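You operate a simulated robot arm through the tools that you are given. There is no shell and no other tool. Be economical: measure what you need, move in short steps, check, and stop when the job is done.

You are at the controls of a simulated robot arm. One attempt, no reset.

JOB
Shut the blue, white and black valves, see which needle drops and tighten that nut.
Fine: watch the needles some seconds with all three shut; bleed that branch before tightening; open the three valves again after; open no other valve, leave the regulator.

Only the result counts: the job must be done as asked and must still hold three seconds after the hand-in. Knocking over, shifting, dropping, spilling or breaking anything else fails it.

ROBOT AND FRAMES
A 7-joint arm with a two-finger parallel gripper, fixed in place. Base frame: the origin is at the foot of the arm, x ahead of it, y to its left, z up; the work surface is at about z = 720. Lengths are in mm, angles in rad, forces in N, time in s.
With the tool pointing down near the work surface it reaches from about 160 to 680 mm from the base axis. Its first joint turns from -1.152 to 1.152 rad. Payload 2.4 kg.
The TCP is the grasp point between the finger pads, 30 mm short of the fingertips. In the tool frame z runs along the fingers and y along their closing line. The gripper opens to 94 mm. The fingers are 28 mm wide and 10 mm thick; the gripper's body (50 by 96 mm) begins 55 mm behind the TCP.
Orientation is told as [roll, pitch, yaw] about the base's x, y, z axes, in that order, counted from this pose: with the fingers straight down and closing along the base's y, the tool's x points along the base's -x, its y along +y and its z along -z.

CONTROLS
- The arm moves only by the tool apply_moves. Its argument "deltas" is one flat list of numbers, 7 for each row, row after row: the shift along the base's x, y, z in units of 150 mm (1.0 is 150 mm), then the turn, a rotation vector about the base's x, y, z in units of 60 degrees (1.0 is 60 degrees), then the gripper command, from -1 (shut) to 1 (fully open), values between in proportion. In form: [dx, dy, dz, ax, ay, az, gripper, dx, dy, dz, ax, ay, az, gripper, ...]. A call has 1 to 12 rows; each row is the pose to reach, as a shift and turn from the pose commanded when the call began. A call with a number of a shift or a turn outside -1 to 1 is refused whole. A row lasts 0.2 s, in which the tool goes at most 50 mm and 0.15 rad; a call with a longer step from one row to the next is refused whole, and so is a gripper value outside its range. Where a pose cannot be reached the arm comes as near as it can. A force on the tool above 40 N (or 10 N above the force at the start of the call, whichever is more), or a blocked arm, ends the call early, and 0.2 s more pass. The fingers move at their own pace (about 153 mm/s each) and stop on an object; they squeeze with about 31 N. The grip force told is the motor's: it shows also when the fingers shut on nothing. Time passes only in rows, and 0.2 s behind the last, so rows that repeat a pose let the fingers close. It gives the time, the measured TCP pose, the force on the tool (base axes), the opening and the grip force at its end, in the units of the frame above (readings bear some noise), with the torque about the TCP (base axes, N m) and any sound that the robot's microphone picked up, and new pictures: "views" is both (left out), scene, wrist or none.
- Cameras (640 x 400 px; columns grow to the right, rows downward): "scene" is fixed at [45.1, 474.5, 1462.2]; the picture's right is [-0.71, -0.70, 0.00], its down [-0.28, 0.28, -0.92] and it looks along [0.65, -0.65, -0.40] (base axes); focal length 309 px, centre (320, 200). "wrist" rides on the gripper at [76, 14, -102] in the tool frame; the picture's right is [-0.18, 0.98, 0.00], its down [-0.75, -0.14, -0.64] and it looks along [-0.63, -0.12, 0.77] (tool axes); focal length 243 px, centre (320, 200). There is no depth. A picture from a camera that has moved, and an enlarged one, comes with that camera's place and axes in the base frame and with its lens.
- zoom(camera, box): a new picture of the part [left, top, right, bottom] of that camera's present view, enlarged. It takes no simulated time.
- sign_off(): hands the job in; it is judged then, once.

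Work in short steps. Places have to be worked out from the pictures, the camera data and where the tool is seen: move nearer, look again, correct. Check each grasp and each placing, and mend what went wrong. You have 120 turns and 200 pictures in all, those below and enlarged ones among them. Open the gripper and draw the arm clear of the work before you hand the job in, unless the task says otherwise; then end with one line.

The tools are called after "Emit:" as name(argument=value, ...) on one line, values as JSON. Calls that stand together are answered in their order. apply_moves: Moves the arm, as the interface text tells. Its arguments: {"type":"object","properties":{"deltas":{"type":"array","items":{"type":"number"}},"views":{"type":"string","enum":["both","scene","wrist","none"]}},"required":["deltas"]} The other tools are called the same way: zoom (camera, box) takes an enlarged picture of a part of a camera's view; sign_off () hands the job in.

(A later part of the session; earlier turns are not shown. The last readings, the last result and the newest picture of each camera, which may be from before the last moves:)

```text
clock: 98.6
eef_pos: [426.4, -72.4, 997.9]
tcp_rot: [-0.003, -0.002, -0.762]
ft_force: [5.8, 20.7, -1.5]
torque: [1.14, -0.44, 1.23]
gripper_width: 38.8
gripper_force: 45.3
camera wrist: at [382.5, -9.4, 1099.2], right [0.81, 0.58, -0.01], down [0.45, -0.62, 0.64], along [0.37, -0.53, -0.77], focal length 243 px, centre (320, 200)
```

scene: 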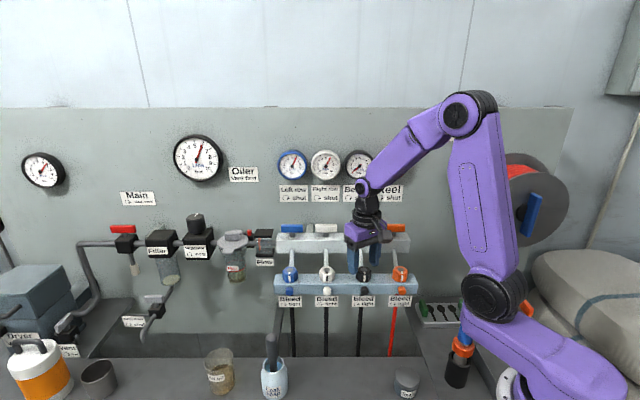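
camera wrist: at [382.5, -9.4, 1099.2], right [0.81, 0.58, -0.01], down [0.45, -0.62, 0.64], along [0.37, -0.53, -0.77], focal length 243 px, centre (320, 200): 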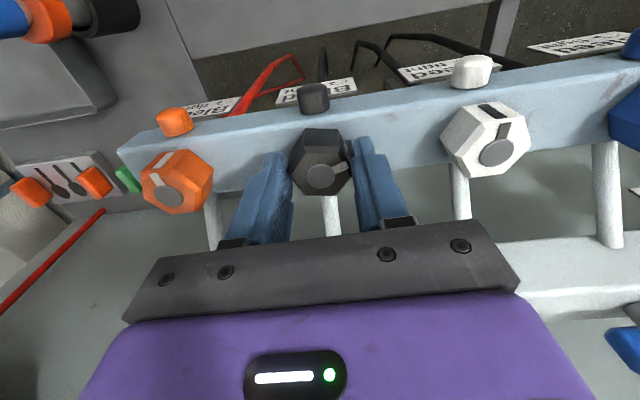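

The torque rose to 1.2 N·m and the fingers rode up the corners, so the nut is tight. I open, rise and inspect its mark.

Emit:
apply_moves(deltas=[0, 0, 0, 0, 0, 0, 0.2, 0, 0, 0, 0, 0, 0, 0.2, 0, 0, 0.2, 0, 0, 0, 0.2, 0, 0, 0.4, 0, 0, 0, 0.2, 0, 0, 0.53, 0, 0, 0, 0.2, 0, 0, 0.53, 0, 0, 0, 0.2], views="wrist")

Emit:
zoom(camera="wrist", box=[230, 60, 410, 180])

Emit:
zoom(camera="scene", box=[265, 130, 425, 310])

```text
clock: 100.0
eef_pos: [425.3, -74.4, 1077.2]
tcp_rot: [-0.006, 0.0, -0.762]
ft_force: [-0.2, 0.6, -0.4]
torque: [-0.02, 0.0, 0.0]
gripper_width: 56.5
gripper_force: 0.2
camera wrist: at [381.9, -10.6, 1178.5], right [0.81, 0.58, -0.01], down [0.45, -0.62, 0.64], along [0.37, -0.53, -0.77], focal length 243 px, centre (320, 200)
```

wrist: 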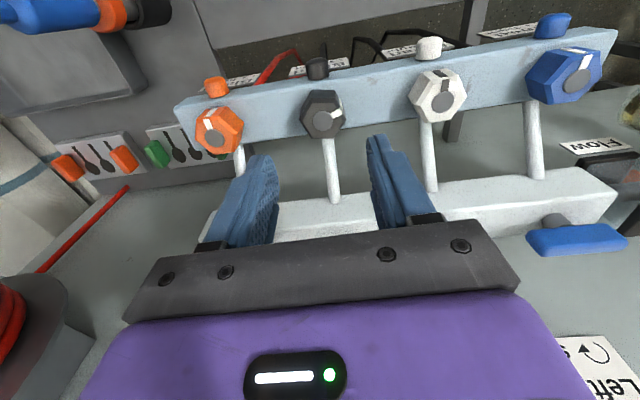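

```text
3.33 times, centred on (320, 120) of wrist
camera zoom: at [381.9, -10.6, 1178.5], right [0.81, 0.58, -0.01], down [0.45, -0.62, 0.64], along [0.37, -0.53, -0.77], focal length 809 px, centre (320, 467)
```

zoom: 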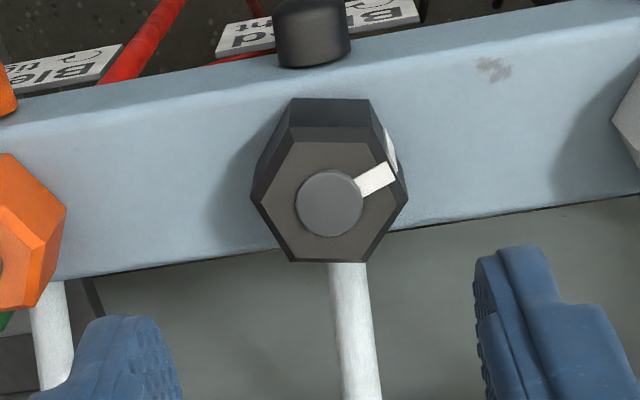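

```text
2.22 times, centred on (345, 220) of scene
camera zoom: at [45.1, 474.5, 1462.2], right [-0.71, -0.7, 0.0], down [-0.28, 0.28, -0.92], along [0.65, -0.65, -0.4], focal length 688 px, centre (264, 156)
```

zoom: 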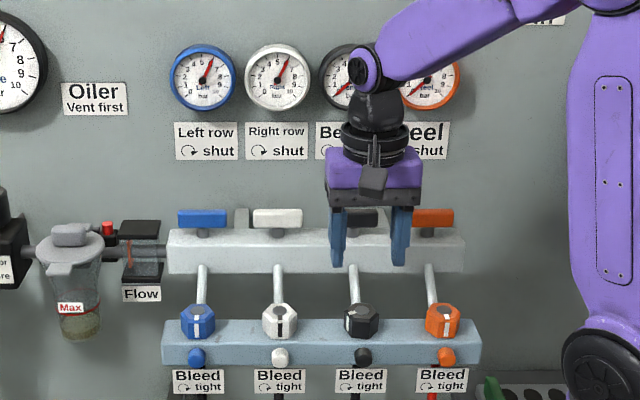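

The mark has moved about 70° clockwise. To make sure it's fully tight I regrip flush with the flats (yaw ≈ -25°) and give one more firm turn.

Emit:
apply_moves(deltas=[0.01, 0.006, -0.1, 0, 0, 0.1, 0.2, 0.01, 0.006, -0.25, 0, 0, 0.2, 0.2, 0.01, 0.006, -0.4, 0, 0, 0.312, 0.2, 0.01, 0.006, -0.535, 0, 0, 0.312, 0.2, 0.01, 0.006, -0.535, 0, 0, 0.312, 0.2, 0.01, 0.006, -0.535, 0, 0, 0.312, -1, 0.01, 0.006, -0.535, 0, 0, 0.312, -1], views="wrist")

Emit:
apply_moves(deltas=[0, 0, 0, 0, 0, -0.05, -1, 0, 0, 0, 0, 0, -0.1, -1, 0, 0, 0, 0, 0, -0.15, -1], views="wrist")

```text
clock: 101.6
eef_pos: [427.0, -73.7, 996.2]
tcp_rot: [-0.007, 0.0, -0.437]
ft_force: [1.5, 1.1, -8.9]
torque: [0.44, -0.97, 0.04]
gripper_width: 34.7
gripper_force: 44.5
camera wrist: at [365.4, -28.1, 1097.4], right [0.58, 0.81, -0.01], down [0.62, -0.44, 0.64], along [0.52, -0.38, -0.77], focal length 243 px, centre (320, 200)
```

wrist: 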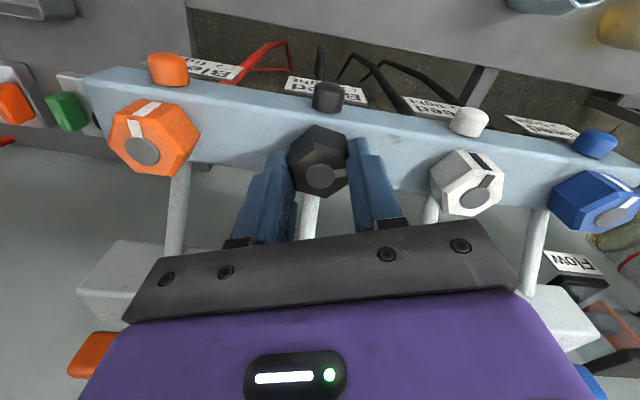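

```text
clock: 102.4
eef_pos: [426.6, -73.4, 995.4]
tcp_rot: [-0.008, 0.002, -0.593]
ft_force: [-1.1, 2.6, -8.8]
torque: [0.78, -0.1, 1.43]
gripper_width: 36.5
gripper_force: 45.1
camera wrist: at [373.2, -18.5, 1097.9], right [0.7, 0.71, -0.01], down [0.55, -0.53, 0.64], along [0.45, -0.45, -0.77], focal length 243 px, centre (320, 200)
```

wrist: 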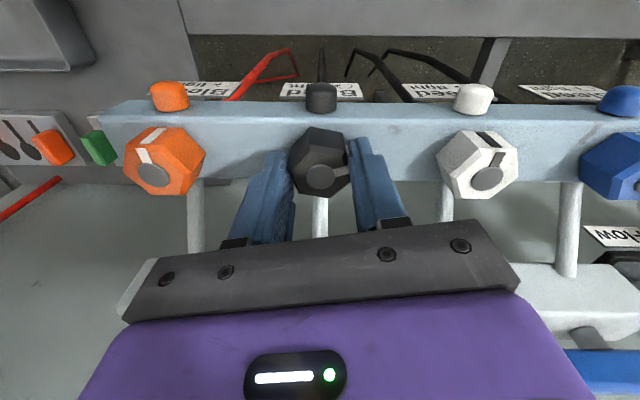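

The nut is tight: 1.4 N·m with no more rotation. Now I close the bleed again, so I release, rise, move outward and come down in front of the black knob.

Emit:
apply_moves(deltas=[0, 0, 0, 0, 0, 0, 0.2, 0, 0, 0, 0, 0, 0, 0.2, 0, 0, 0.2, 0, 0, 0, 0.2, 0, 0, 0.4, 0, 0, -0.09, 0.2, -0.1, 0.1, 0.5, 0, 0, -0.183, 0.2, -0.22, 0.22, 0.5, 0, 0, -0.183, 0.2, -0.34, 0.34, 0.5, 0, 0, -0.183, 0.2, -0.34, 0.34, 0.25, 0, 0, -0.183, 0, -0.34, 0.34, 0, 0, 0, -0.183, -0.1, -0.34, 0.34, -0.22, 0, 0, -0.183, -0.1, -0.34, 0.34, -0.22, 0, 0, -0.183, -0.1], views="none")

Emit:
apply_moves(deltas=[0, 0, -0.01, -0.061, -0.061, 0, -0.1, 0, 0, -0.03, -0.061, -0.061, 0, -0.1, 0, 0, -0.03, -0.061, -0.061, 0, -0.1], views="both")

Emit:
zoom(camera="scene", box=[265, 130, 425, 310])

```text
clock: 104.8
eef_pos: [374.9, -22.2, 962.7]
tcp_rot: [-0.008, 0.0, -0.786]
ft_force: [-0.5, -0.4, 0.5]
torque: [0.0, 0.0, 0.01]
gripper_width: 42.6
gripper_force: 0.0
```

```text
clock: 105.6
eef_pos: [375.4, -22.4, 959.3]
tcp_rot: [-0.006, -0.091, -0.786]
ft_force: [0.3, -0.2, -0.2]
torque: [0.0, 0.01, 0.01]
gripper_width: 42.3
gripper_force: 0.1
camera wrist: at [326.4, 48.2, 1053.6], right [0.82, 0.57, 0.01], down [0.39, -0.59, 0.71], along [0.41, -0.58, -0.71], focal length 243 px, centre (320, 200)
```

scene: 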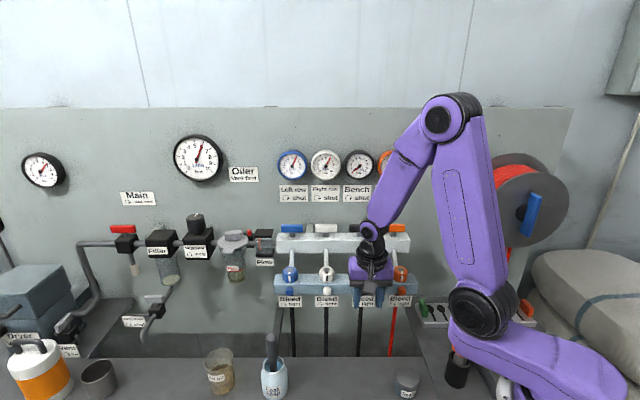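
wrist: 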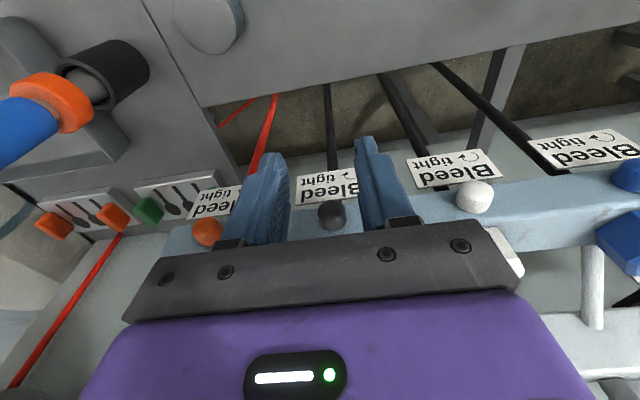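

```text
2.22 times, centred on (345, 220) of scene
camera zoom: at [45.1, 474.5, 1462.2], right [-0.71, -0.7, 0.0], down [-0.28, 0.28, -0.92], along [0.65, -0.65, -0.4], focal length 688 px, centre (264, 156)
```

zoom: 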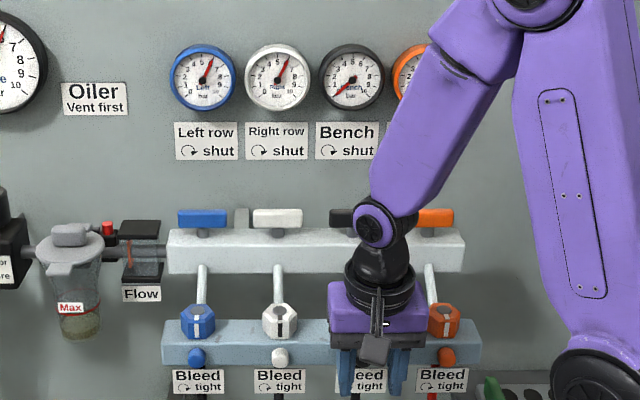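

All gauges are steady. I twist to +15°, move in over the black knob with open fingers and check.

Emit:
apply_moves(deltas=[0.01, 0.01, -0.012, -0.0884, 0.0884, 0, -0.1, 0.019, 0.019, -0.025, -0.177, 0.177, 0, -0.1, 0.07, -0.032, -0.025, -0.177, 0.177, 0, -0.1, 0.125, -0.088, -0.025, -0.177, 0.177, 0, -0.1, 0.16, -0.123, -0.025, -0.177, 0.177, 0, -0.1, 0.175, -0.138, -0.025, -0.177, 0.177, 0, -0.1], views="wrist")

Emit:
zoom(camera="wrist", box=[240, 130, 400, 230])

```text
clock: 107.0
eef_pos: [400.9, -43.4, 955.6]
tcp_rot: [-0.272, -0.088, -0.761]
ft_force: [-0.1, 0.3, -0.4]
torque: [0.02, -0.03, -0.04]
gripper_width: 42.4
gripper_force: 0.1
camera wrist: at [370.6, 44.3, 1042.8], right [0.8, 0.54, -0.25], down [0.53, -0.45, 0.72], along [0.28, -0.71, -0.65], focal length 243 px, centre (320, 200)
```

wrist: 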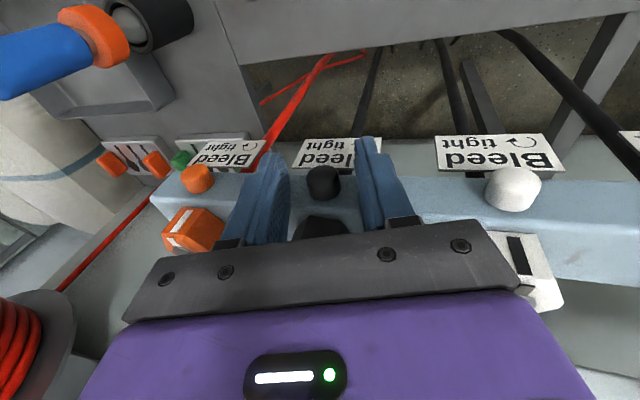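

```text
4.00 times, centred on (320, 180) of wrist
camera zoom: at [370.6, 44.3, 1042.8], right [0.8, 0.54, -0.25], down [0.53, -0.45, 0.72], along [0.28, -0.71, -0.65], focal length 970 px, centre (320, 280)
```

zoom: 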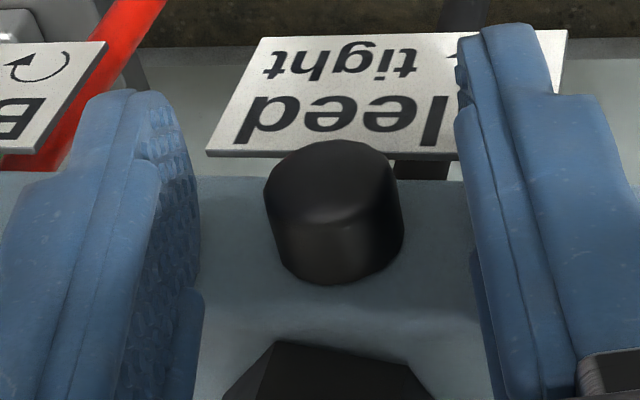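

Well placed. I close and turn clockwise slowly toward tight.

Emit:
apply_moves(deltas=[0, 0, 0, 0, 0, 0, -1, 0, 0, 0, 0, 0, 0, -1, 0, 0, 0, 0, 0, 0, -1], views="none")

Emit:
apply_moves(deltas=[-0.0045, -0.0045, 0.001, 0.0442, -0.0442, 0, -1, -0.009, -0.009, 0.002, 0.0884, -0.0884, 0, -1, -0.0137, -0.0137, 0.003, 0.1326, -0.1326, 0, -1, -0.0185, -0.0185, 0.0035, 0.1768, -0.1768, 0, -1], views="wrist")

```text
clock: 107.8
eef_pos: [402.6, -43.5, 955.9]
tcp_rot: [-0.271, -0.087, -0.762]
ft_force: [2.5, 2.1, -3.1]
torque: [0.11, -0.04, 0.04]
gripper_width: 16.5
gripper_force: 44.8
```

```text
clock: 108.8
eef_pos: [400.4, -45.9, 955.3]
tcp_rot: [-0.007, -0.091, -0.785]
ft_force: [2.6, 5.5, 0.5]
torque: [0.16, 0.03, 0.08]
gripper_width: 16.4
gripper_force: 44.9
camera wrist: at [351.1, 24.5, 1050.3], right [0.82, 0.57, 0.01], down [0.39, -0.59, 0.71], along [0.41, -0.58, -0.71], focal length 243 px, centre (320, 200)
```

wrist: 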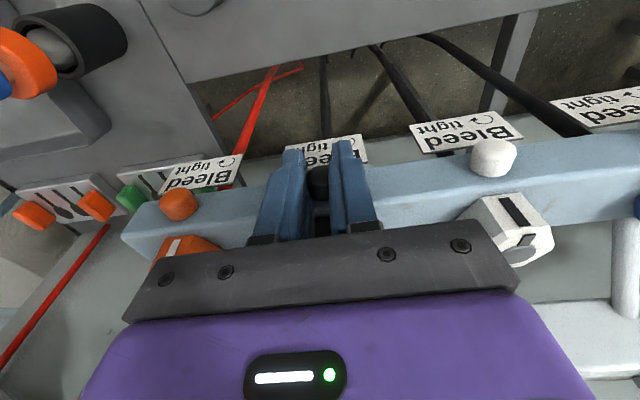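

Emit:
apply_moves(deltas=[-0.0048, -0.0048, 0, 0.0442, -0.0442, 0, -1, -0.0096, -0.0096, -0.001, 0.0884, -0.0884, 0, -1, -0.0144, -0.0144, -0.002, 0.1326, -0.1326, 0, -1, -0.019, -0.019, -0.0035, 0.1768, -0.1768, 0, -1], views="wrist")

Emit:
zoom(camera="wrist", box=[297, 150, 345, 210])

```text
clock: 109.8
eef_pos: [397.3, -48.6, 953.8]
tcp_rot: [0.23, -0.084, -0.808]
ft_force: [-3.5, -2.9, 0.8]
torque: [0.01, 0.14, -0.05]
gripper_width: 17.5
gripper_force: 44.9
camera wrist: at [332.8, 5.8, 1050.4], right [0.8, 0.54, 0.24], down [0.28, -0.7, 0.66], along [0.52, -0.46, -0.72], focal length 243 px, centre (320, 200)
```

wrist: 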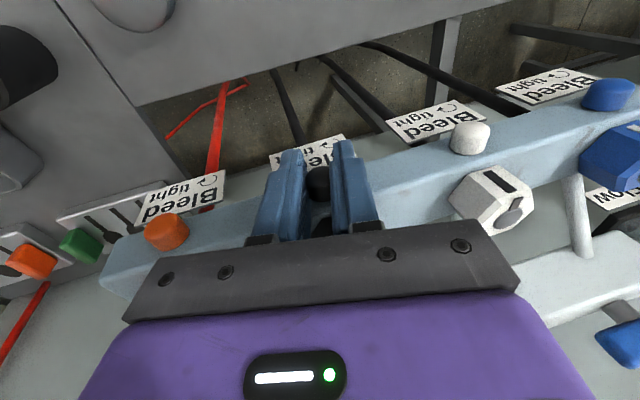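

```text
6.67 times, centred on (321, 180) of wrist
camera zoom: at [332.8, 5.8, 1050.4], right [0.8, 0.54, 0.24], down [0.28, -0.7, 0.66], along [0.52, -0.46, -0.72], focal length 1618 px, centre (313, 333)
```

zoom: 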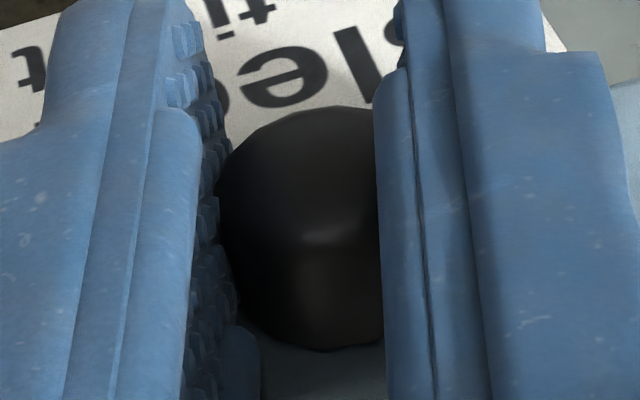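

The grip width change at the end suggests it reached tight and then slipped. I ratchet once more (+30° open, -30° gripped) to be sure it is seated.

Emit:
apply_moves(deltas=[0, 0, 0, 0, 0, 0, -0.1, 0.0096, 0.0096, 0.004, -0.0884, 0.0884, 0, -0.1, 0.019, 0.019, 0.008, -0.1768, 0.1768, 0, -0.1, 0.0285, 0.0285, 0.008, -0.265, 0.265, 0, -0.1, 0.0377, 0.0377, 0.008, -0.3536, 0.3536, 0, -0.1, 0.0377, 0.0377, 0.008, -0.3536, 0.3536, 0, -1, 0.0377, 0.0377, 0.008, -0.3536, 0.3536, 0, -1, 0.0377, 0.0377, 0.008, -0.3536, 0.3536, 0, -1], views="none")

Emit:
apply_moves(deltas=[-0.0045, -0.0045, 0.001, 0.0442, -0.0442, 0, -1, -0.009, -0.009, 0.002, 0.0884, -0.0884, 0, -1], views="none")

Emit:
apply_moves(deltas=[-0.0045, -0.0045, 0.001, 0.0442, -0.0442, 0, -1, -0.009, -0.009, 0.001, 0.0884, -0.0884, 0, -1], views="none")

Emit:
apply_moves(deltas=[-0.0045, -0.0045, 0, 0.0442, -0.0442, 0, -1, -0.009, -0.009, -0.001, 0.0884, -0.0884, 0, -1], views="none")

Emit:
apply_moves(deltas=[-0.0045, -0.0045, -0.001, 0.0442, -0.0442, 0, -1, -0.009, -0.009, -0.002, 0.0884, -0.0884, 0, -1], views="wrist")

```text
clock: 111.6
eef_pos: [401.6, -42.7, 955.5]
tcp_rot: [-0.271, -0.087, -0.762]
ft_force: [-0.7, -0.7, -1.5]
torque: [0.0, -0.03, -0.03]
gripper_width: 16.0
gripper_force: 45.2
```

```text
clock: 112.2
eef_pos: [401.1, -43.9, 955.2]
tcp_rot: [-0.14, -0.09, -0.774]
ft_force: [-2.1, -2.1, -1.1]
torque: [0.08, 0.29, -0.03]
gripper_width: 17.9
gripper_force: 45.2
```

```text
clock: 112.8
eef_pos: [400.6, -46.6, 956.4]
tcp_rot: [-0.005, -0.092, -0.786]
ft_force: [-4.7, -3.9, -0.5]
torque: [0.01, 0.18, -0.11]
gripper_width: 16.5
gripper_force: 45.3
```

```text
clock: 113.4
eef_pos: [397.9, -46.8, 955.8]
tcp_rot: [0.123, -0.089, -0.798]
ft_force: [-9.7, -8.2, 0.3]
torque: [0.08, 0.38, -0.16]
gripper_width: 17.9
gripper_force: 45.4
```

```text
clock: 114.0
eef_pos: [396.8, -48.8, 954.9]
tcp_rot: [0.256, -0.088, -0.809]
ft_force: [-15.1, -9.6, -0.3]
torque: [-0.13, 0.39, -0.28]
gripper_width: 16.9
gripper_force: 44.9
camera wrist: at [330.7, 4.1, 1051.9], right [0.8, 0.54, 0.26], down [0.27, -0.71, 0.65], along [0.54, -0.45, -0.71], focal length 243 px, centre (320, 200)
```

wrist: 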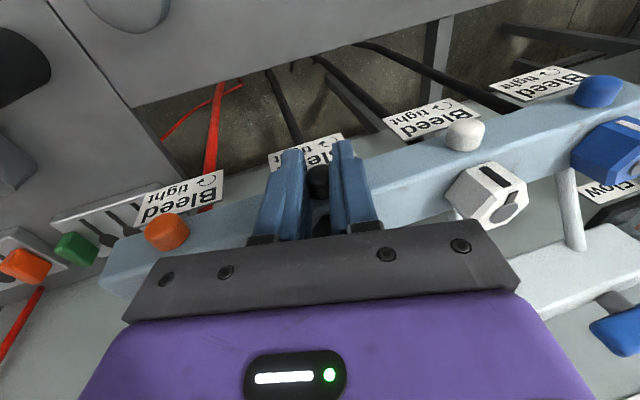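

The grip width ticks between 16 and 17.9, so the fingers are clicking over the knob's knurl and the screw is seated tight. I release, back out and rise.

Emit:
apply_moves(deltas=[0, 0, 0, 0, 0, 0, -0.1, 0, 0, 0, 0, 0, 0, -0.1, -0.06, 0.06, 0, 0, 0, 0, -0.1, -0.13, 0.13, 0, 0, 0, 0, -0.1, -0.2, 0.2, 0, 0, 0, 0, -0.1, -0.2, 0.2, 0.1, -0.085, 0.085, 0, -0.1, -0.2, 0.2, 0.3, -0.17, 0.17, 0, 0.1, -0.2, 0.2, 0.55, -0.17, 0.17, 0, 0.3, -0.2, 0.2, 0.8, -0.17, 0.17, 0, 0.3, -0.15, 0.15, 1, -0.17, 0.17, 0, 0.3, -0.15, 0.15, 1, -0.17, 0.17, 0, 0.3], views="scene")

Emit:
zoom(camera="scene", box=[265, 130, 425, 310])

```text
clock: 116.4
eef_pos: [376.2, -25.4, 1105.6]
tcp_rot: [0.003, -0.089, -0.785]
ft_force: [-0.1, 0.6, -0.2]
torque: [0.02, -0.01, -0.01]
gripper_width: 61.1
gripper_force: 0.1
out of reach, approached as far as the arm can: row 6
```

scene: 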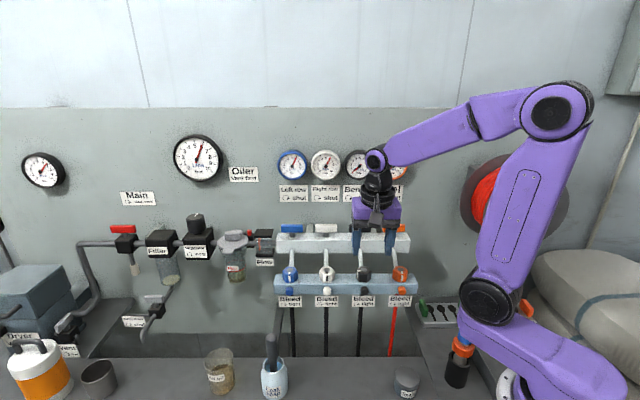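

```text
2.22 times, centred on (345, 220) of scene
camera zoom: at [45.1, 474.5, 1462.2], right [-0.71, -0.7, 0.0], down [-0.28, 0.28, -0.92], along [0.65, -0.65, -0.4], focal length 688 px, centre (264, 156)
```

zoom: 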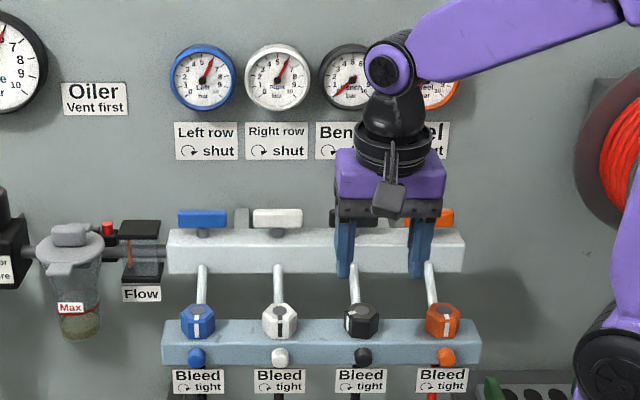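

Now black valve: I move above its pivot at about (502,-150) while yawing toward -135°.

Emit:
apply_moves(deltas=[0, 0, 0.1, 0.061, 0.061, 0, 0.3, 0.1, -0.1, 0.163, 0.061, 0.061, 0, 0.3, 0.25, -0.25, 0.163, 0.061, 0.061, 0, 0.3, 0.4, -0.4, 0.163, 0.061, 0.061, 0, 0.3, 0.55, -0.55, 0.163, 0.061, 0.061, 0, 0.3, 0.7, -0.7, 0.163, 0.061, 0.061, 0, 0.3, 0.839, -0.834, 0.163, 0.061, 0.061, 0, 0.3, 0.839, -0.834, 0.163, 0.061, 0.061, 0, 0.3], views="none")

Emit:
apply_moves(deltas=[0, 0, 0, 0, 0, -0.13, 0.3, 0, 0, 0, 0, 0, -0.26, 0.3, 0, 0, 0, 0, 0, -0.39, 0.3, 0, 0, 0, 0, 0, -0.52, 0.3, 0, 0, 0, 0, 0, -0.65, 0.3, 0, 0, 0, 0, 0, -0.78, 0.3, 0, 0, 0, 0, 0, -0.9, 0.3, 0, 0, 0, 0, 0, -1, 0.3], views="none")

Emit:
apply_moves(deltas=[0, 0, 0, 0, 0, -0.13, 0.3, 0, 0, 0, 0, 0, -0.26, 0.3, 0, 0, 0, 0, 0, -0.39, 0.3, 0, 0, 0, 0, 0, -0.5, 0.3, 0, 0, 0, 0, 0, -0.5, 0.3], views="both")

```text
clock: 118.2
eef_pos: [501.9, -151.8, 1131.8]
tcp_rot: [0.001, -0.001, -0.786]
ft_force: [-0.6, 0.6, 0.6]
torque: [-0.02, 0.02, -0.01]
gripper_width: 60.9
gripper_force: 0.1
```

```text
clock: 120.0
eef_pos: [500.8, -151.6, 1130.0]
tcp_rot: [0.001, -0.001, -1.833]
ft_force: [-0.2, -0.3, 0.2]
torque: [-0.04, -0.01, -0.01]
gripper_width: 61.2
gripper_force: 0.0
```

```text
clock: 121.2
eef_pos: [500.7, -151.3, 1129.8]
tcp_rot: [0.002, -0.001, -2.358]
ft_force: [-0.1, 0.1, -0.6]
torque: [-0.02, 0.0, -0.01]
gripper_width: 61.1
gripper_force: 0.0
camera wrist: at [565.8, -107.3, 1233.2], right [0.56, -0.83, 0.0], down [-0.63, -0.43, 0.64], along [-0.53, -0.36, -0.77], focal length 243 px, centre (320, 200)
```

scene: 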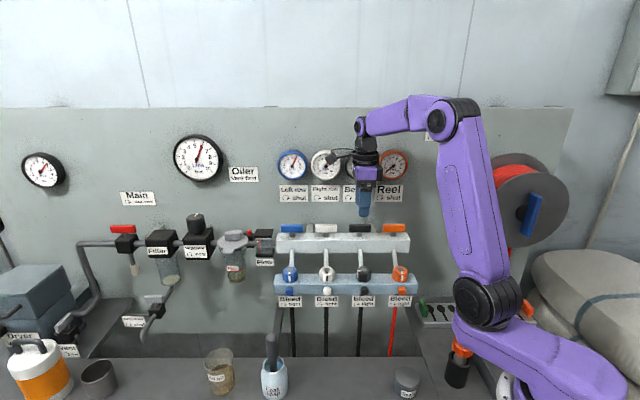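
wrist: 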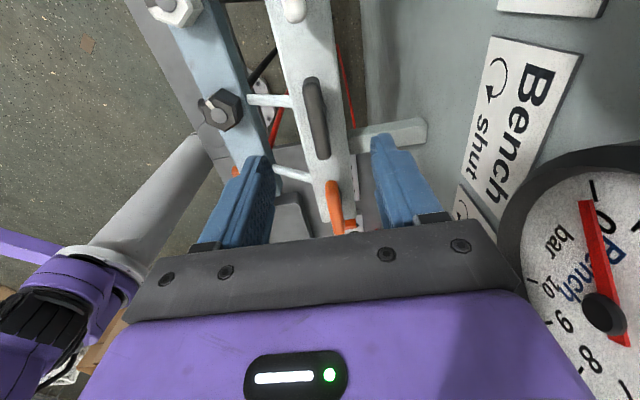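

Aligned on the lever, and the Bench gauge is even visible from the wrist. I descend and grip, then turn counter-clockwise to open.

Emit:
apply_moves(deltas=[0.009, 0.005, -0.15, 0, 0, 0, 0.3, 0.009, 0.005, -0.28, 0, 0, 0, 0.3, 0.009, 0.005, -0.405, 0, 0, 0, 0.3, 0.009, 0.005, -0.405, 0, 0, 0, -1, 0.009, 0.005, -0.405, 0, 0, 0, -1], views="none")

Emit:
apply_moves(deltas=[0, 0, 0, 0, 0, 0.12, -1, 0, 0, 0, 0, 0, 0.24, -1, 0, 0, 0, 0, 0, 0.36, -1, 0, 0, 0, 0, 0, 0.48, -1, 0, 0, 0, 0, 0, 0.6, -1, 0, 0, 0, 0, 0, 0.72, -1], views="wrist")

```text
clock: 122.4
eef_pos: [500.8, -150.2, 1069.9]
tcp_rot: [-0.002, -0.002, -2.357]
ft_force: [-12.9, 7.9, 4.5]
torque: [0.14, -0.01, 0.04]
gripper_width: 12.5
gripper_force: 44.5
```

```text
clock: 123.8
eef_pos: [502.5, -149.9, 1069.9]
tcp_rot: [0.001, 0.0, -1.6]
ft_force: [-5.9, 5.2, -15.0]
torque: [-1.12, 0.3, 0.04]
gripper_width: 12.8
gripper_force: 45.1
camera wrist: at [519.4, -74.5, 1171.8], right [0.98, -0.21, 0.0], down [-0.16, -0.75, 0.64], along [-0.14, -0.63, -0.77], focal length 243 px, centre (320, 200)
```

wrist: 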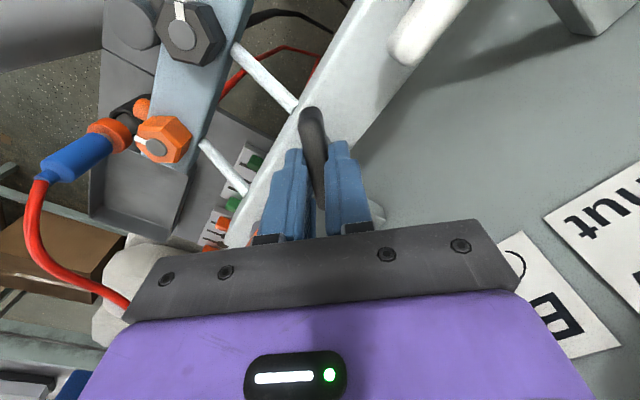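

Half open is enough to pressurise for a leak test. I wait 1 s, shut it again and rise to read the Bench gauge from the wrist.

Emit:
apply_moves(deltas=[0, 0, 0, 0, 0, 0, -1, 0, 0, 0, 0, 0, 0, -1, 0, 0, 0, 0, 0, 0, -1, 0, 0, 0, 0, 0, 0, -1, 0, 0, 0, 0, 0, -0.12, -1, 0, 0, 0, 0, 0, -0.24, -1, 0, 0, 0, 0, 0, -0.36, -1, 0, 0, 0, 0, 0, -0.48, -1, 0, 0, 0, 0, 0, -0.6, -1, 0, 0, 0, 0, 0, -0.725, -1, 0, 0, 0, 0, 0, -0.725, -1], views="none")

Emit:
apply_moves(deltas=[0, 0, 0, 0, 0, 0, 0.3, 0, 0, 0, 0, 0, 0, 0.3, 0, 0, 0.2, 0, 0, 0, 0.3, 0, 0, 0.405, 0, 0, 0, 0.3, 0, 0, 0.405, 0, 0, 0, 0.3], views="wrist")

Emit:
zoom(camera="wrist", box=[480, 120, 640, 400])

```text
clock: 126.2
eef_pos: [501.7, -149.9, 1069.8]
tcp_rot: [0.0, -0.001, -2.363]
ft_force: [-14.4, 8.8, -9.1]
torque: [1.03, -0.66, 0.35]
gripper_width: 13.0
gripper_force: 45.4
```

```text
clock: 127.4
eef_pos: [501.7, -150.3, 1130.9]
tcp_rot: [0.002, 0.0, -2.362]
ft_force: [0.4, 1.0, 0.5]
torque: [0.01, -0.01, 0.02]
gripper_width: 61.0
gripper_force: 0.0
camera wrist: at [565.6, -106.7, 1232.8], right [0.56, -0.83, 0.0], down [-0.64, -0.43, 0.64], along [-0.53, -0.36, -0.77], focal length 243 px, centre (320, 200)
```

wrist: 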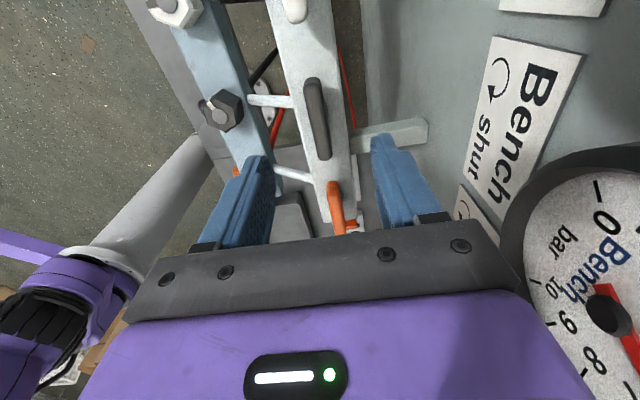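

```text
1.43 times, centred on (560, 260) of wrist
camera zoom: at [565.6, -106.7, 1232.8], right [0.56, -0.83, 0.0], down [-0.64, -0.43, 0.64], along [-0.53, -0.36, -0.77], focal length 347 px, centre (-23, 114)
```

zoom: 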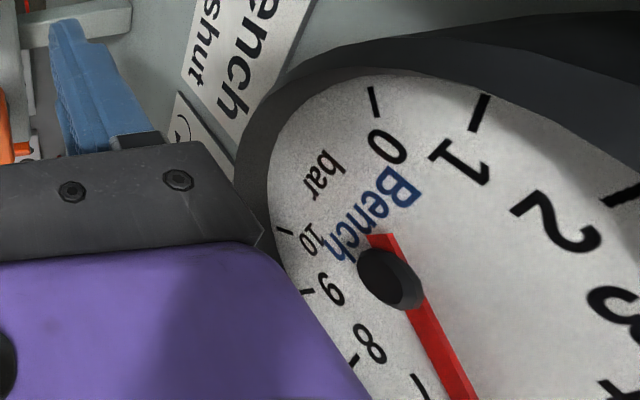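

Pressurised to about 6. I watch 5 s with the valve shut.

Emit:
apply_moves(deltas=[0, 0, 0, 0, 0, 0, 0.3, 0, 0, 0, 0, 0, 0, 0.3, 0, 0, 0, 0, 0, 0, 0.3, 0, 0, 0, 0, 0, 0, 0.3, 0, 0, 0, 0, 0, 0, 0.3, 0, 0, 0, 0, 0, 0, 0.3, 0, 0, 0, 0, 0, 0, 0.3, 0, 0, 0, 0, 0, 0, 0.3, 0, 0, 0, 0, 0, 0, 0.3, 0, 0, 0, 0, 0, 0, 0.3, 0, 0, 0, 0, 0, 0, 0.3, 0, 0, 0, 0, 0, 0, 0.3], views="none")

Emit:
apply_moves(deltas=[0, 0, 0, 0, 0, 0, 0.3, 0, 0, 0, 0, 0, 0, 0.3, 0, 0, 0, 0, 0, 0, 0.3, 0, 0, 0, 0, 0, 0, 0.3, 0, 0, 0, 0, 0, 0, 0.3, 0, 0, 0, 0, 0, 0, 0.3, 0, 0, 0, 0, 0, 0, 0.3, 0, 0, 0, 0, 0, 0, 0.3, 0, 0, 0, 0, 0, 0, 0.3, 0, 0, 0, 0, 0, 0, 0.3, 0, 0, 0, 0, 0, 0, 0.3, 0, 0, 0, 0, 0, 0, 0.3], views="none")

Emit:
zoom(camera="wrist", box=[480, 120, 640, 400])

```text
clock: 130.0
eef_pos: [501.4, -150.6, 1129.6]
tcp_rot: [0.002, 0.0, -2.361]
ft_force: [0.0, 0.0, 0.3]
torque: [0.03, 0.0, 0.03]
gripper_width: 61.0
gripper_force: 0.2
```

```text
clock: 132.6
eef_pos: [500.1, -149.6, 1130.5]
tcp_rot: [0.002, 0.0, -2.36]
ft_force: [-0.3, -0.3, -0.8]
torque: [-0.02, 0.03, -0.04]
gripper_width: 60.9
gripper_force: 0.1
```

```text
1.43 times, centred on (560, 260) of wrist
camera zoom: at [565.6, -106.7, 1232.5], right [0.56, -0.83, 0.0], down [-0.64, -0.43, 0.64], along [-0.53, -0.36, -0.77], focal length 347 px, centre (-23, 114)
```

zoom: 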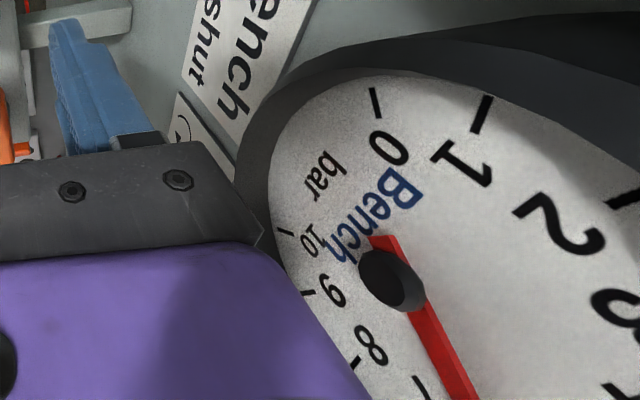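

The needle is unchanged after 5 s, so the nut and bleed are both tight. Now I open black fully with a 90° counter-clockwise turn.

Emit:
apply_moves(deltas=[0.005, 0, -0.15, 0, 0, 0, 0.3, 0.005, 0, -0.28, 0, 0, 0, 0.3, 0.005, 0, -0.408, 0, 0, 0, 0.3, 0.005, 0, -0.408, 0, 0, 0, -1, 0.005, 0, -0.408, 0, 0, 0, -1], views="none")

Emit:
apply_moves(deltas=[0, 0, 0, 0, 0, 0.12, -1, 0, 0, 0, 0, 0, 0.24, -1, 0, 0, 0, 0, 0, 0.36, -1, 0, 0, 0, 0, 0, 0.48, -1, 0, 0, 0, 0, 0, 0.6, -1, 0, 0, 0, 0, 0, 0.75, -1], views="none")

Emit:
apply_moves(deltas=[0, 0, 0, 0, 0, 0.12, -1, 0, 0, 0, 0, 0, 0.24, -1, 0, 0, 0, 0, 0, 0.36, -1, 0, 0, 0, 0, 0, 0.48, -1, 0, 0, 0, 0, 0, 0.6, -1, 0, 0, 0, 0, 0, 0.75, -1, 0, 0, 0, 0, 0, 0.76, -1], views="both")

```text
clock: 133.8
eef_pos: [502.9, -149.0, 1068.5]
tcp_rot: [0.001, 0.0, -2.362]
ft_force: [-2.7, 0.4, 1.2]
torque: [0.43, -0.22, 0.2]
gripper_width: 12.7
gripper_force: 45.0
```

```text
refused: row 6 steps farther than a row can; nothing moved
```

```text
refused: row 6 steps farther than a row can; nothing moved
```

Emit:
apply_moves(deltas=[0, 0, 0, 0, 0, 0.125, -1, 0, 0, 0, 0, 0, 0.25, -1, 0, 0, 0, 0, 0, 0.375, -1, 0, 0, 0, 0, 0, 0.5, -1, 0, 0, 0, 0, 0, 0.625, -1, 0, 0, 0, 0, 0, 0.75, -1], views="none")

Emit:
apply_moves(deltas=[0, 0, 0, 0, 0, 0.125, -1, 0, 0, 0, 0, 0, 0.25, -1, 0, 0, 0, 0, 0, 0.375, -1, 0, 0, 0, 0, 0, 0.5, -1, 0, 0, 0, 0, 0, 0.625, -1, 0, 0, 0, 0, 0, 0.75, -1, 0, 0, 0, 0, 0, 0.755, -1], views="both")

```text
clock: 135.2
eef_pos: [501.6, -148.6, 1068.5]
tcp_rot: [-0.003, -0.001, -1.572]
ft_force: [-11.8, 10.8, -9.5]
torque: [-1.21, 0.1, -0.01]
gripper_width: 12.6
gripper_force: 45.4
```

```text
clock: 136.8
eef_pos: [501.9, -148.5, 1068.3]
tcp_rot: [0.002, 0.001, -0.783]
ft_force: [-3.9, 13.7, -15.4]
torque: [0.62, 0.73, -0.08]
gripper_width: 12.9
gripper_force: 45.1
camera wrist: at [459.6, -85.4, 1170.6], right [0.82, 0.57, 0.0], down [0.43, -0.63, 0.64], along [0.36, -0.53, -0.77], focal length 243 px, centre (320, 200)
```

scene: 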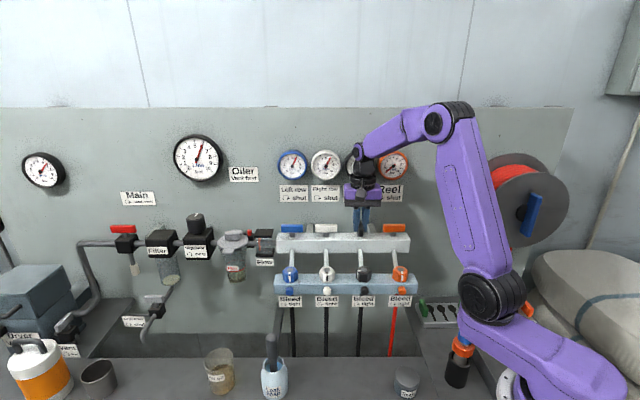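
wrist: 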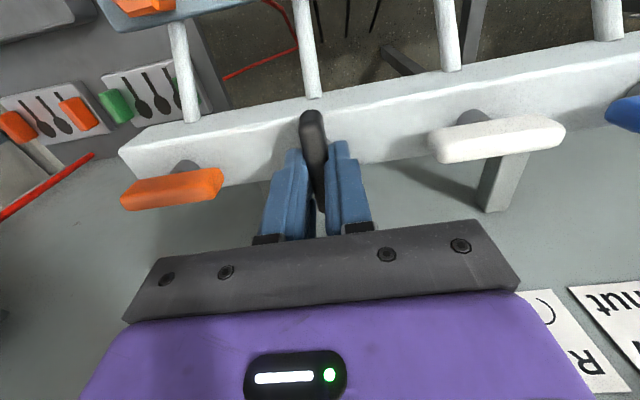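

Black is fully open. I release, rise and go to white at about (569,-81.5), yawing to -135°.

Emit:
apply_moves(deltas=[0, 0, 0, 0, 0, 0, 0.3, 0, 0, 0, 0, 0, 0, 0.3, 0, 0, 0.2, 0, 0, 0, 0.3, 0, 0, 0.41, 0, 0, -0.13, 0.3, 0.06, 0.06, 0.41, 0, 0, -0.26, 0.3, 0.12, 0.12, 0.41, 0, 0, -0.39, 0.3, 0.18, 0.18, 0.41, 0, 0, -0.52, 0.3, 0.24, 0.24, 0.41, 0, 0, -0.65, 0.3, 0.3, 0.3, 0.41, 0, 0, -0.78, 0.3, 0.37, 0.37, 0.41, 0, 0, -0.9, 0.3, 0.447, 0.447, 0.41, 0, 0, -1.0, 0.3], views="none")

Emit:
apply_moves(deltas=[0, 0, 0, 0, 0, -0.13, 0.3, 0, 0, 0, 0, 0, -0.26, 0.3, 0, 0, 0, 0, 0, -0.39, 0.3, 0, 0, 0, 0, 0, -0.503, 0.3, 0, 0, 0, 0, 0, -0.503, 0.3], views="wrist")

```text
clock: 139.2
eef_pos: [569.6, -82.8, 1131.8]
tcp_rot: [0.004, 0.002, -1.835]
ft_force: [0.1, 0.0, 0.2]
torque: [0.01, -0.01, 0.0]
gripper_width: 61.4
gripper_force: 0.1
```

```text
clock: 140.4
eef_pos: [570.4, -83.2, 1131.4]
tcp_rot: [0.0, 0.001, -2.361]
ft_force: [0.1, 0.9, 0.6]
torque: [0.01, 0.03, 0.01]
gripper_width: 61.1
gripper_force: 0.1
camera wrist: at [634.4, -39.7, 1233.3], right [0.56, -0.83, 0.0], down [-0.64, -0.43, 0.64], along [-0.53, -0.36, -0.77], focal length 243 px, centre (320, 200)
```

wrist: 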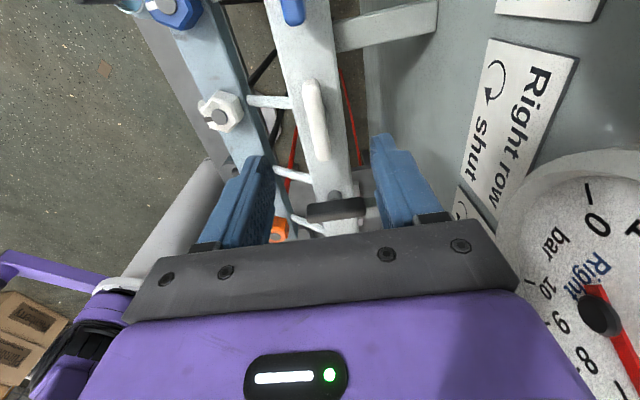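

Aligned with white. I descend and grip, then open it 90°.

Emit:
apply_moves(deltas=[-0.007, 0.01, -0.15, 0, 0, 0, 0.3, -0.007, 0.01, -0.28, 0, 0, 0, 0.3, -0.007, 0.01, -0.413, 0, 0, 0, 0.3, -0.007, 0.01, -0.413, 0, 0, 0, -1, -0.007, 0.01, -0.413, 0, 0, 0, -1], views="none")

Emit:
apply_moves(deltas=[0, 0, 0, 0, 0, 0.125, -1, 0, 0, 0, 0, 0, 0.25, -1, 0, 0, 0, 0, 0, 0.375, -1, 0, 0, 0, 0, 0, 0.5, -1, 0, 0, 0, 0, 0, 0.625, -1, 0, 0, 0, 0, 0, 0.75, -1], views="none")

Emit:
apply_moves(deltas=[0, 0, 0, 0, 0, 0.125, -1, 0, 0, 0, 0, 0, 0.25, -1, 0, 0, 0, 0, 0, 0.375, -1, 0, 0, 0, 0, 0, 0.5, -1, 0, 0, 0, 0, 0, 0.625, -1, 0, 0, 0, 0, 0, 0.75, -1, 0, 0, 0, 0, 0, 0.755, -1], views="wrist")

```text
clock: 141.6
eef_pos: [569.1, -81.1, 1069.2]
tcp_rot: [0.0, -0.001, -2.361]
ft_force: [-7.6, 3.5, 3.1]
torque: [0.47, -0.23, 0.14]
gripper_width: 13.0
gripper_force: 44.7
```

```text
clock: 143.0
eef_pos: [568.9, -80.8, 1069.2]
tcp_rot: [0.005, -0.001, -1.57]
ft_force: [2.2, 3.8, 13.6]
torque: [0.13, 0.57, 0.02]
gripper_width: 12.8
gripper_force: 44.6
```

```text
clock: 144.6
eef_pos: [569.4, -81.6, 1069.0]
tcp_rot: [0.002, -0.004, -0.782]
ft_force: [9.3, 0.9, 22.6]
torque: [0.39, 0.78, -0.21]
gripper_width: 12.6
gripper_force: 44.8
camera wrist: at [525.8, -17.9, 1171.5], right [0.82, 0.57, 0.0], down [0.43, -0.63, 0.64], along [0.37, -0.53, -0.76], focal length 243 px, centre (320, 200)
```

wrist: 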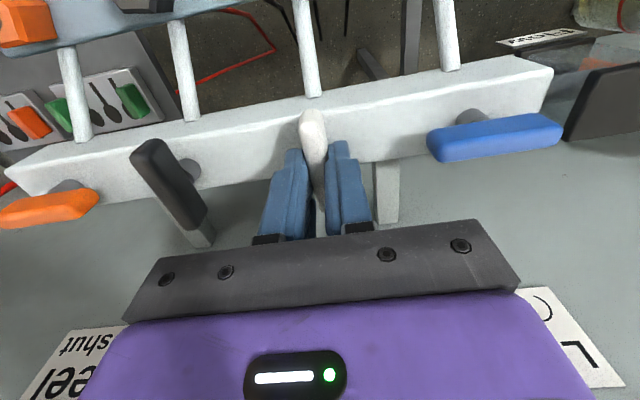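

White is open. Next is blue, at about (635.5,-15.5).

Emit:
apply_moves(deltas=[0, 0, 0, 0, 0, 0, 0.3, 0, 0, 0, 0, 0, 0, 0.3, 0, 0, 0.2, 0, 0, 0, 0.3, 0, 0, 0.41, 0, 0, -0.13, 0.3, 0.06, 0.06, 0.41, 0, 0, -0.26, 0.3, 0.12, 0.12, 0.41, 0, 0, -0.39, 0.3, 0.18, 0.18, 0.41, 0, 0, -0.52, 0.3, 0.24, 0.24, 0.41, 0, 0, -0.65, 0.3, 0.3, 0.3, 0.41, 0, 0, -0.78, 0.3, 0.37, 0.37, 0.41, 0, 0, -0.9, 0.3, 0.44, 0.44, 0.41, 0, 0, -1.0, 0.3], views="none")

Emit:
apply_moves(deltas=[0, 0, 0, 0, 0, -0.13, 0.3, 0, 0, 0, 0, 0, -0.26, 0.3, 0, 0, 0, 0, 0, -0.39, 0.3, 0, 0, 0, 0, 0, -0.503, 0.3, 0, 0, 0, 0, 0, -0.503, 0.3], views="wrist")

```text
clock: 147.0
eef_pos: [634.7, -15.0, 1130.0]
tcp_rot: [0.002, 0.001, -1.831]
ft_force: [-0.1, -0.3, 0.5]
torque: [0.01, 0.01, 0.0]
gripper_width: 61.2
gripper_force: 0.0
```

```text
clock: 148.2
eef_pos: [634.4, -15.7, 1129.3]
tcp_rot: [0.002, -0.001, -2.358]
ft_force: [1.0, 0.0, -0.2]
torque: [-0.02, -0.02, -0.02]
gripper_width: 61.1
gripper_force: 0.0
camera wrist: at [699.5, 27.8, 1232.0], right [0.56, -0.83, 0.0], down [-0.64, -0.43, 0.64], along [-0.53, -0.36, -0.77], focal length 243 px, centre (320, 200)
```

wrist: 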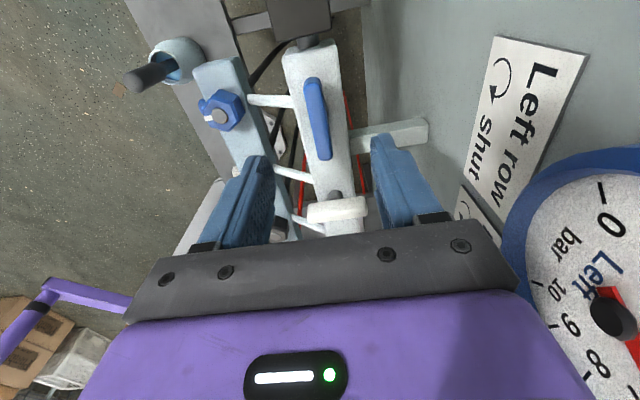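

Aligned with blue. I descend, grip and open it.

Emit:
apply_moves(deltas=[0.006, 0.003, -0.15, 0, 0, 0, 0.3, 0.006, 0.003, -0.28, 0, 0, 0, 0.3, 0.006, 0.003, -0.403, 0, 0, 0, 0.3, 0.006, 0.003, -0.403, 0, 0, 0, -1, 0.006, 0.003, -0.403, 0, 0, 0, -1], views="none")

Emit:
apply_moves(deltas=[0, 0, 0, 0, 0, 0.125, -1, 0, 0, 0, 0, 0, 0.25, -1, 0, 0, 0, 0, 0, 0.375, -1, 0, 0, 0, 0, 0, 0.5, -1, 0, 0, 0, 0, 0, 0.625, -1, 0, 0, 0, 0, 0, 0.75, -1], views="none")

Emit:
apply_moves(deltas=[0, 0, 0, 0, 0, 0.125, -1, 0, 0, 0, 0, 0, 0.25, -1, 0, 0, 0, 0, 0, 0.375, -1, 0, 0, 0, 0, 0, 0.5, -1, 0, 0, 0, 0, 0, 0.625, -1, 0, 0, 0, 0, 0, 0.75, -1, 0, 0, 0, 0, 0, 0.755, -1], views="wrist")

```text
clock: 149.4
eef_pos: [635.8, -15.4, 1071.0]
tcp_rot: [0.0, -0.001, -2.356]
ft_force: [-7.2, 3.0, 0.6]
torque: [0.48, -0.27, 0.0]
gripper_width: 12.9
gripper_force: 44.9
```

```text
clock: 150.8
eef_pos: [636.1, -15.9, 1069.9]
tcp_rot: [0.005, 0.0, -1.571]
ft_force: [13.0, 0.6, -2.9]
torque: [0.08, 0.11, -0.04]
gripper_width: 12.5
gripper_force: 45.0
```

```text
clock: 152.4
eef_pos: [636.5, -14.5, 1070.2]
tcp_rot: [0.006, -0.003, -0.78]
ft_force: [24.3, 1.7, 6.4]
torque: [0.18, 0.51, -0.34]
gripper_width: 12.6
gripper_force: 45.1
camera wrist: at [593.4, 48.3, 1172.4], right [0.82, 0.57, 0.01], down [0.43, -0.63, 0.64], along [0.37, -0.53, -0.76], focal length 243 px, centre (320, 200)
```

wrist: 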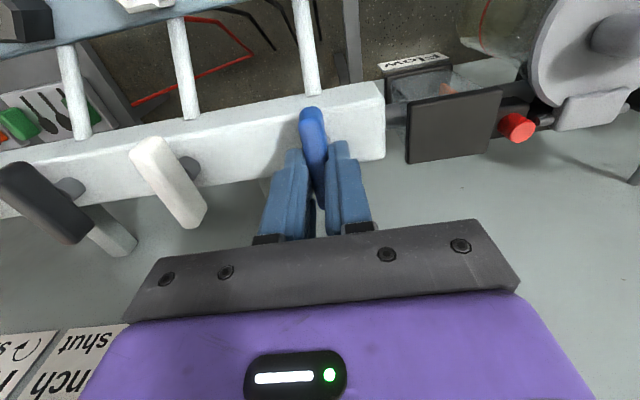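

All three are open. I release, rise and draw clear for a final look.

Emit:
apply_moves(deltas=[0, 0, 0, 0, 0, 0, 0.4, 0, 0, 0, 0, 0, 0, 0.4, 0, 0, 0.2, 0, 0, 0, 0.4, 0, 0, 0.45, 0, 0, 0, 0.4, -0.2, 0.1, 0.6, 0, 0, 0, 0.6, -0.4, 0.2, 0.7, 0, 0, 0, 0.8, -0.6, 0.3, 0.7, 0, 0, 0, 1, -0.8, 0.4, 0.7, 0, 0, 0, 1, -1, 0.5, 0.7, 0, 0, 0, 1, -1, 0.5, 0.7, 0, 0, 0, 1], views="none")

Emit:
apply_moves(deltas=[-0.2, 0.1, -0.1, 0, 0, 0, 1, -0.4, 0.2, -0.3, 0, 0, 0, 1, -0.6, 0.3, -0.5, 0, 0, 0, 1, -0.7, 0.3, -0.7, 0, 0, 0, 1, -0.7, 0.3, -0.7, 0, 0, 0, 1], views="both")

Emit:
zoom(camera="scene", box=[265, 130, 425, 310])

```text
clock: 154.6
eef_pos: [485.1, 60.8, 1174.4]
tcp_rot: [0.001, -0.001, -0.783]
ft_force: [0.0, -0.5, -0.1]
torque: [0.04, -0.02, -0.01]
gripper_width: 94.2
gripper_force: 0.1
```

```text
clock: 155.8
eef_pos: [377.5, 105.0, 1071.9]
tcp_rot: [0.002, 0.0, -0.782]
ft_force: [-0.2, 0.5, 0.2]
torque: [0.0, 0.0, -0.02]
gripper_width: 94.1
gripper_force: 0.1
camera wrist: at [334.3, 169.4, 1172.9], right [0.82, 0.57, 0.0], down [0.43, -0.63, 0.64], along [0.37, -0.53, -0.77], focal length 243 px, centre (320, 200)
```

scene: 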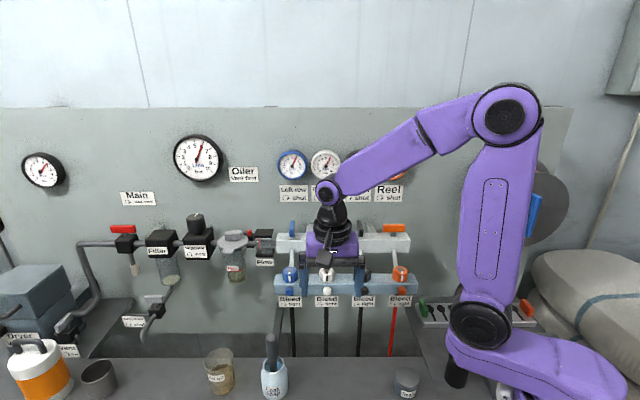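
wrist: 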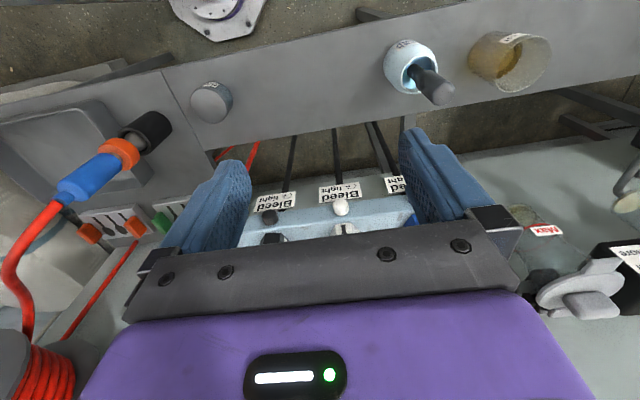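

```text
2.22 times, centred on (345, 220) of scene
camera zoom: at [45.1, 474.5, 1462.2], right [-0.71, -0.7, 0.0], down [-0.28, 0.28, -0.92], along [0.65, -0.65, -0.4], focal length 688 px, centre (264, 156)
```

zoom: 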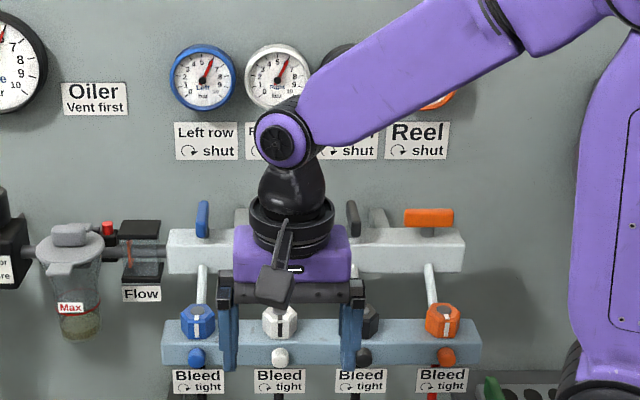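

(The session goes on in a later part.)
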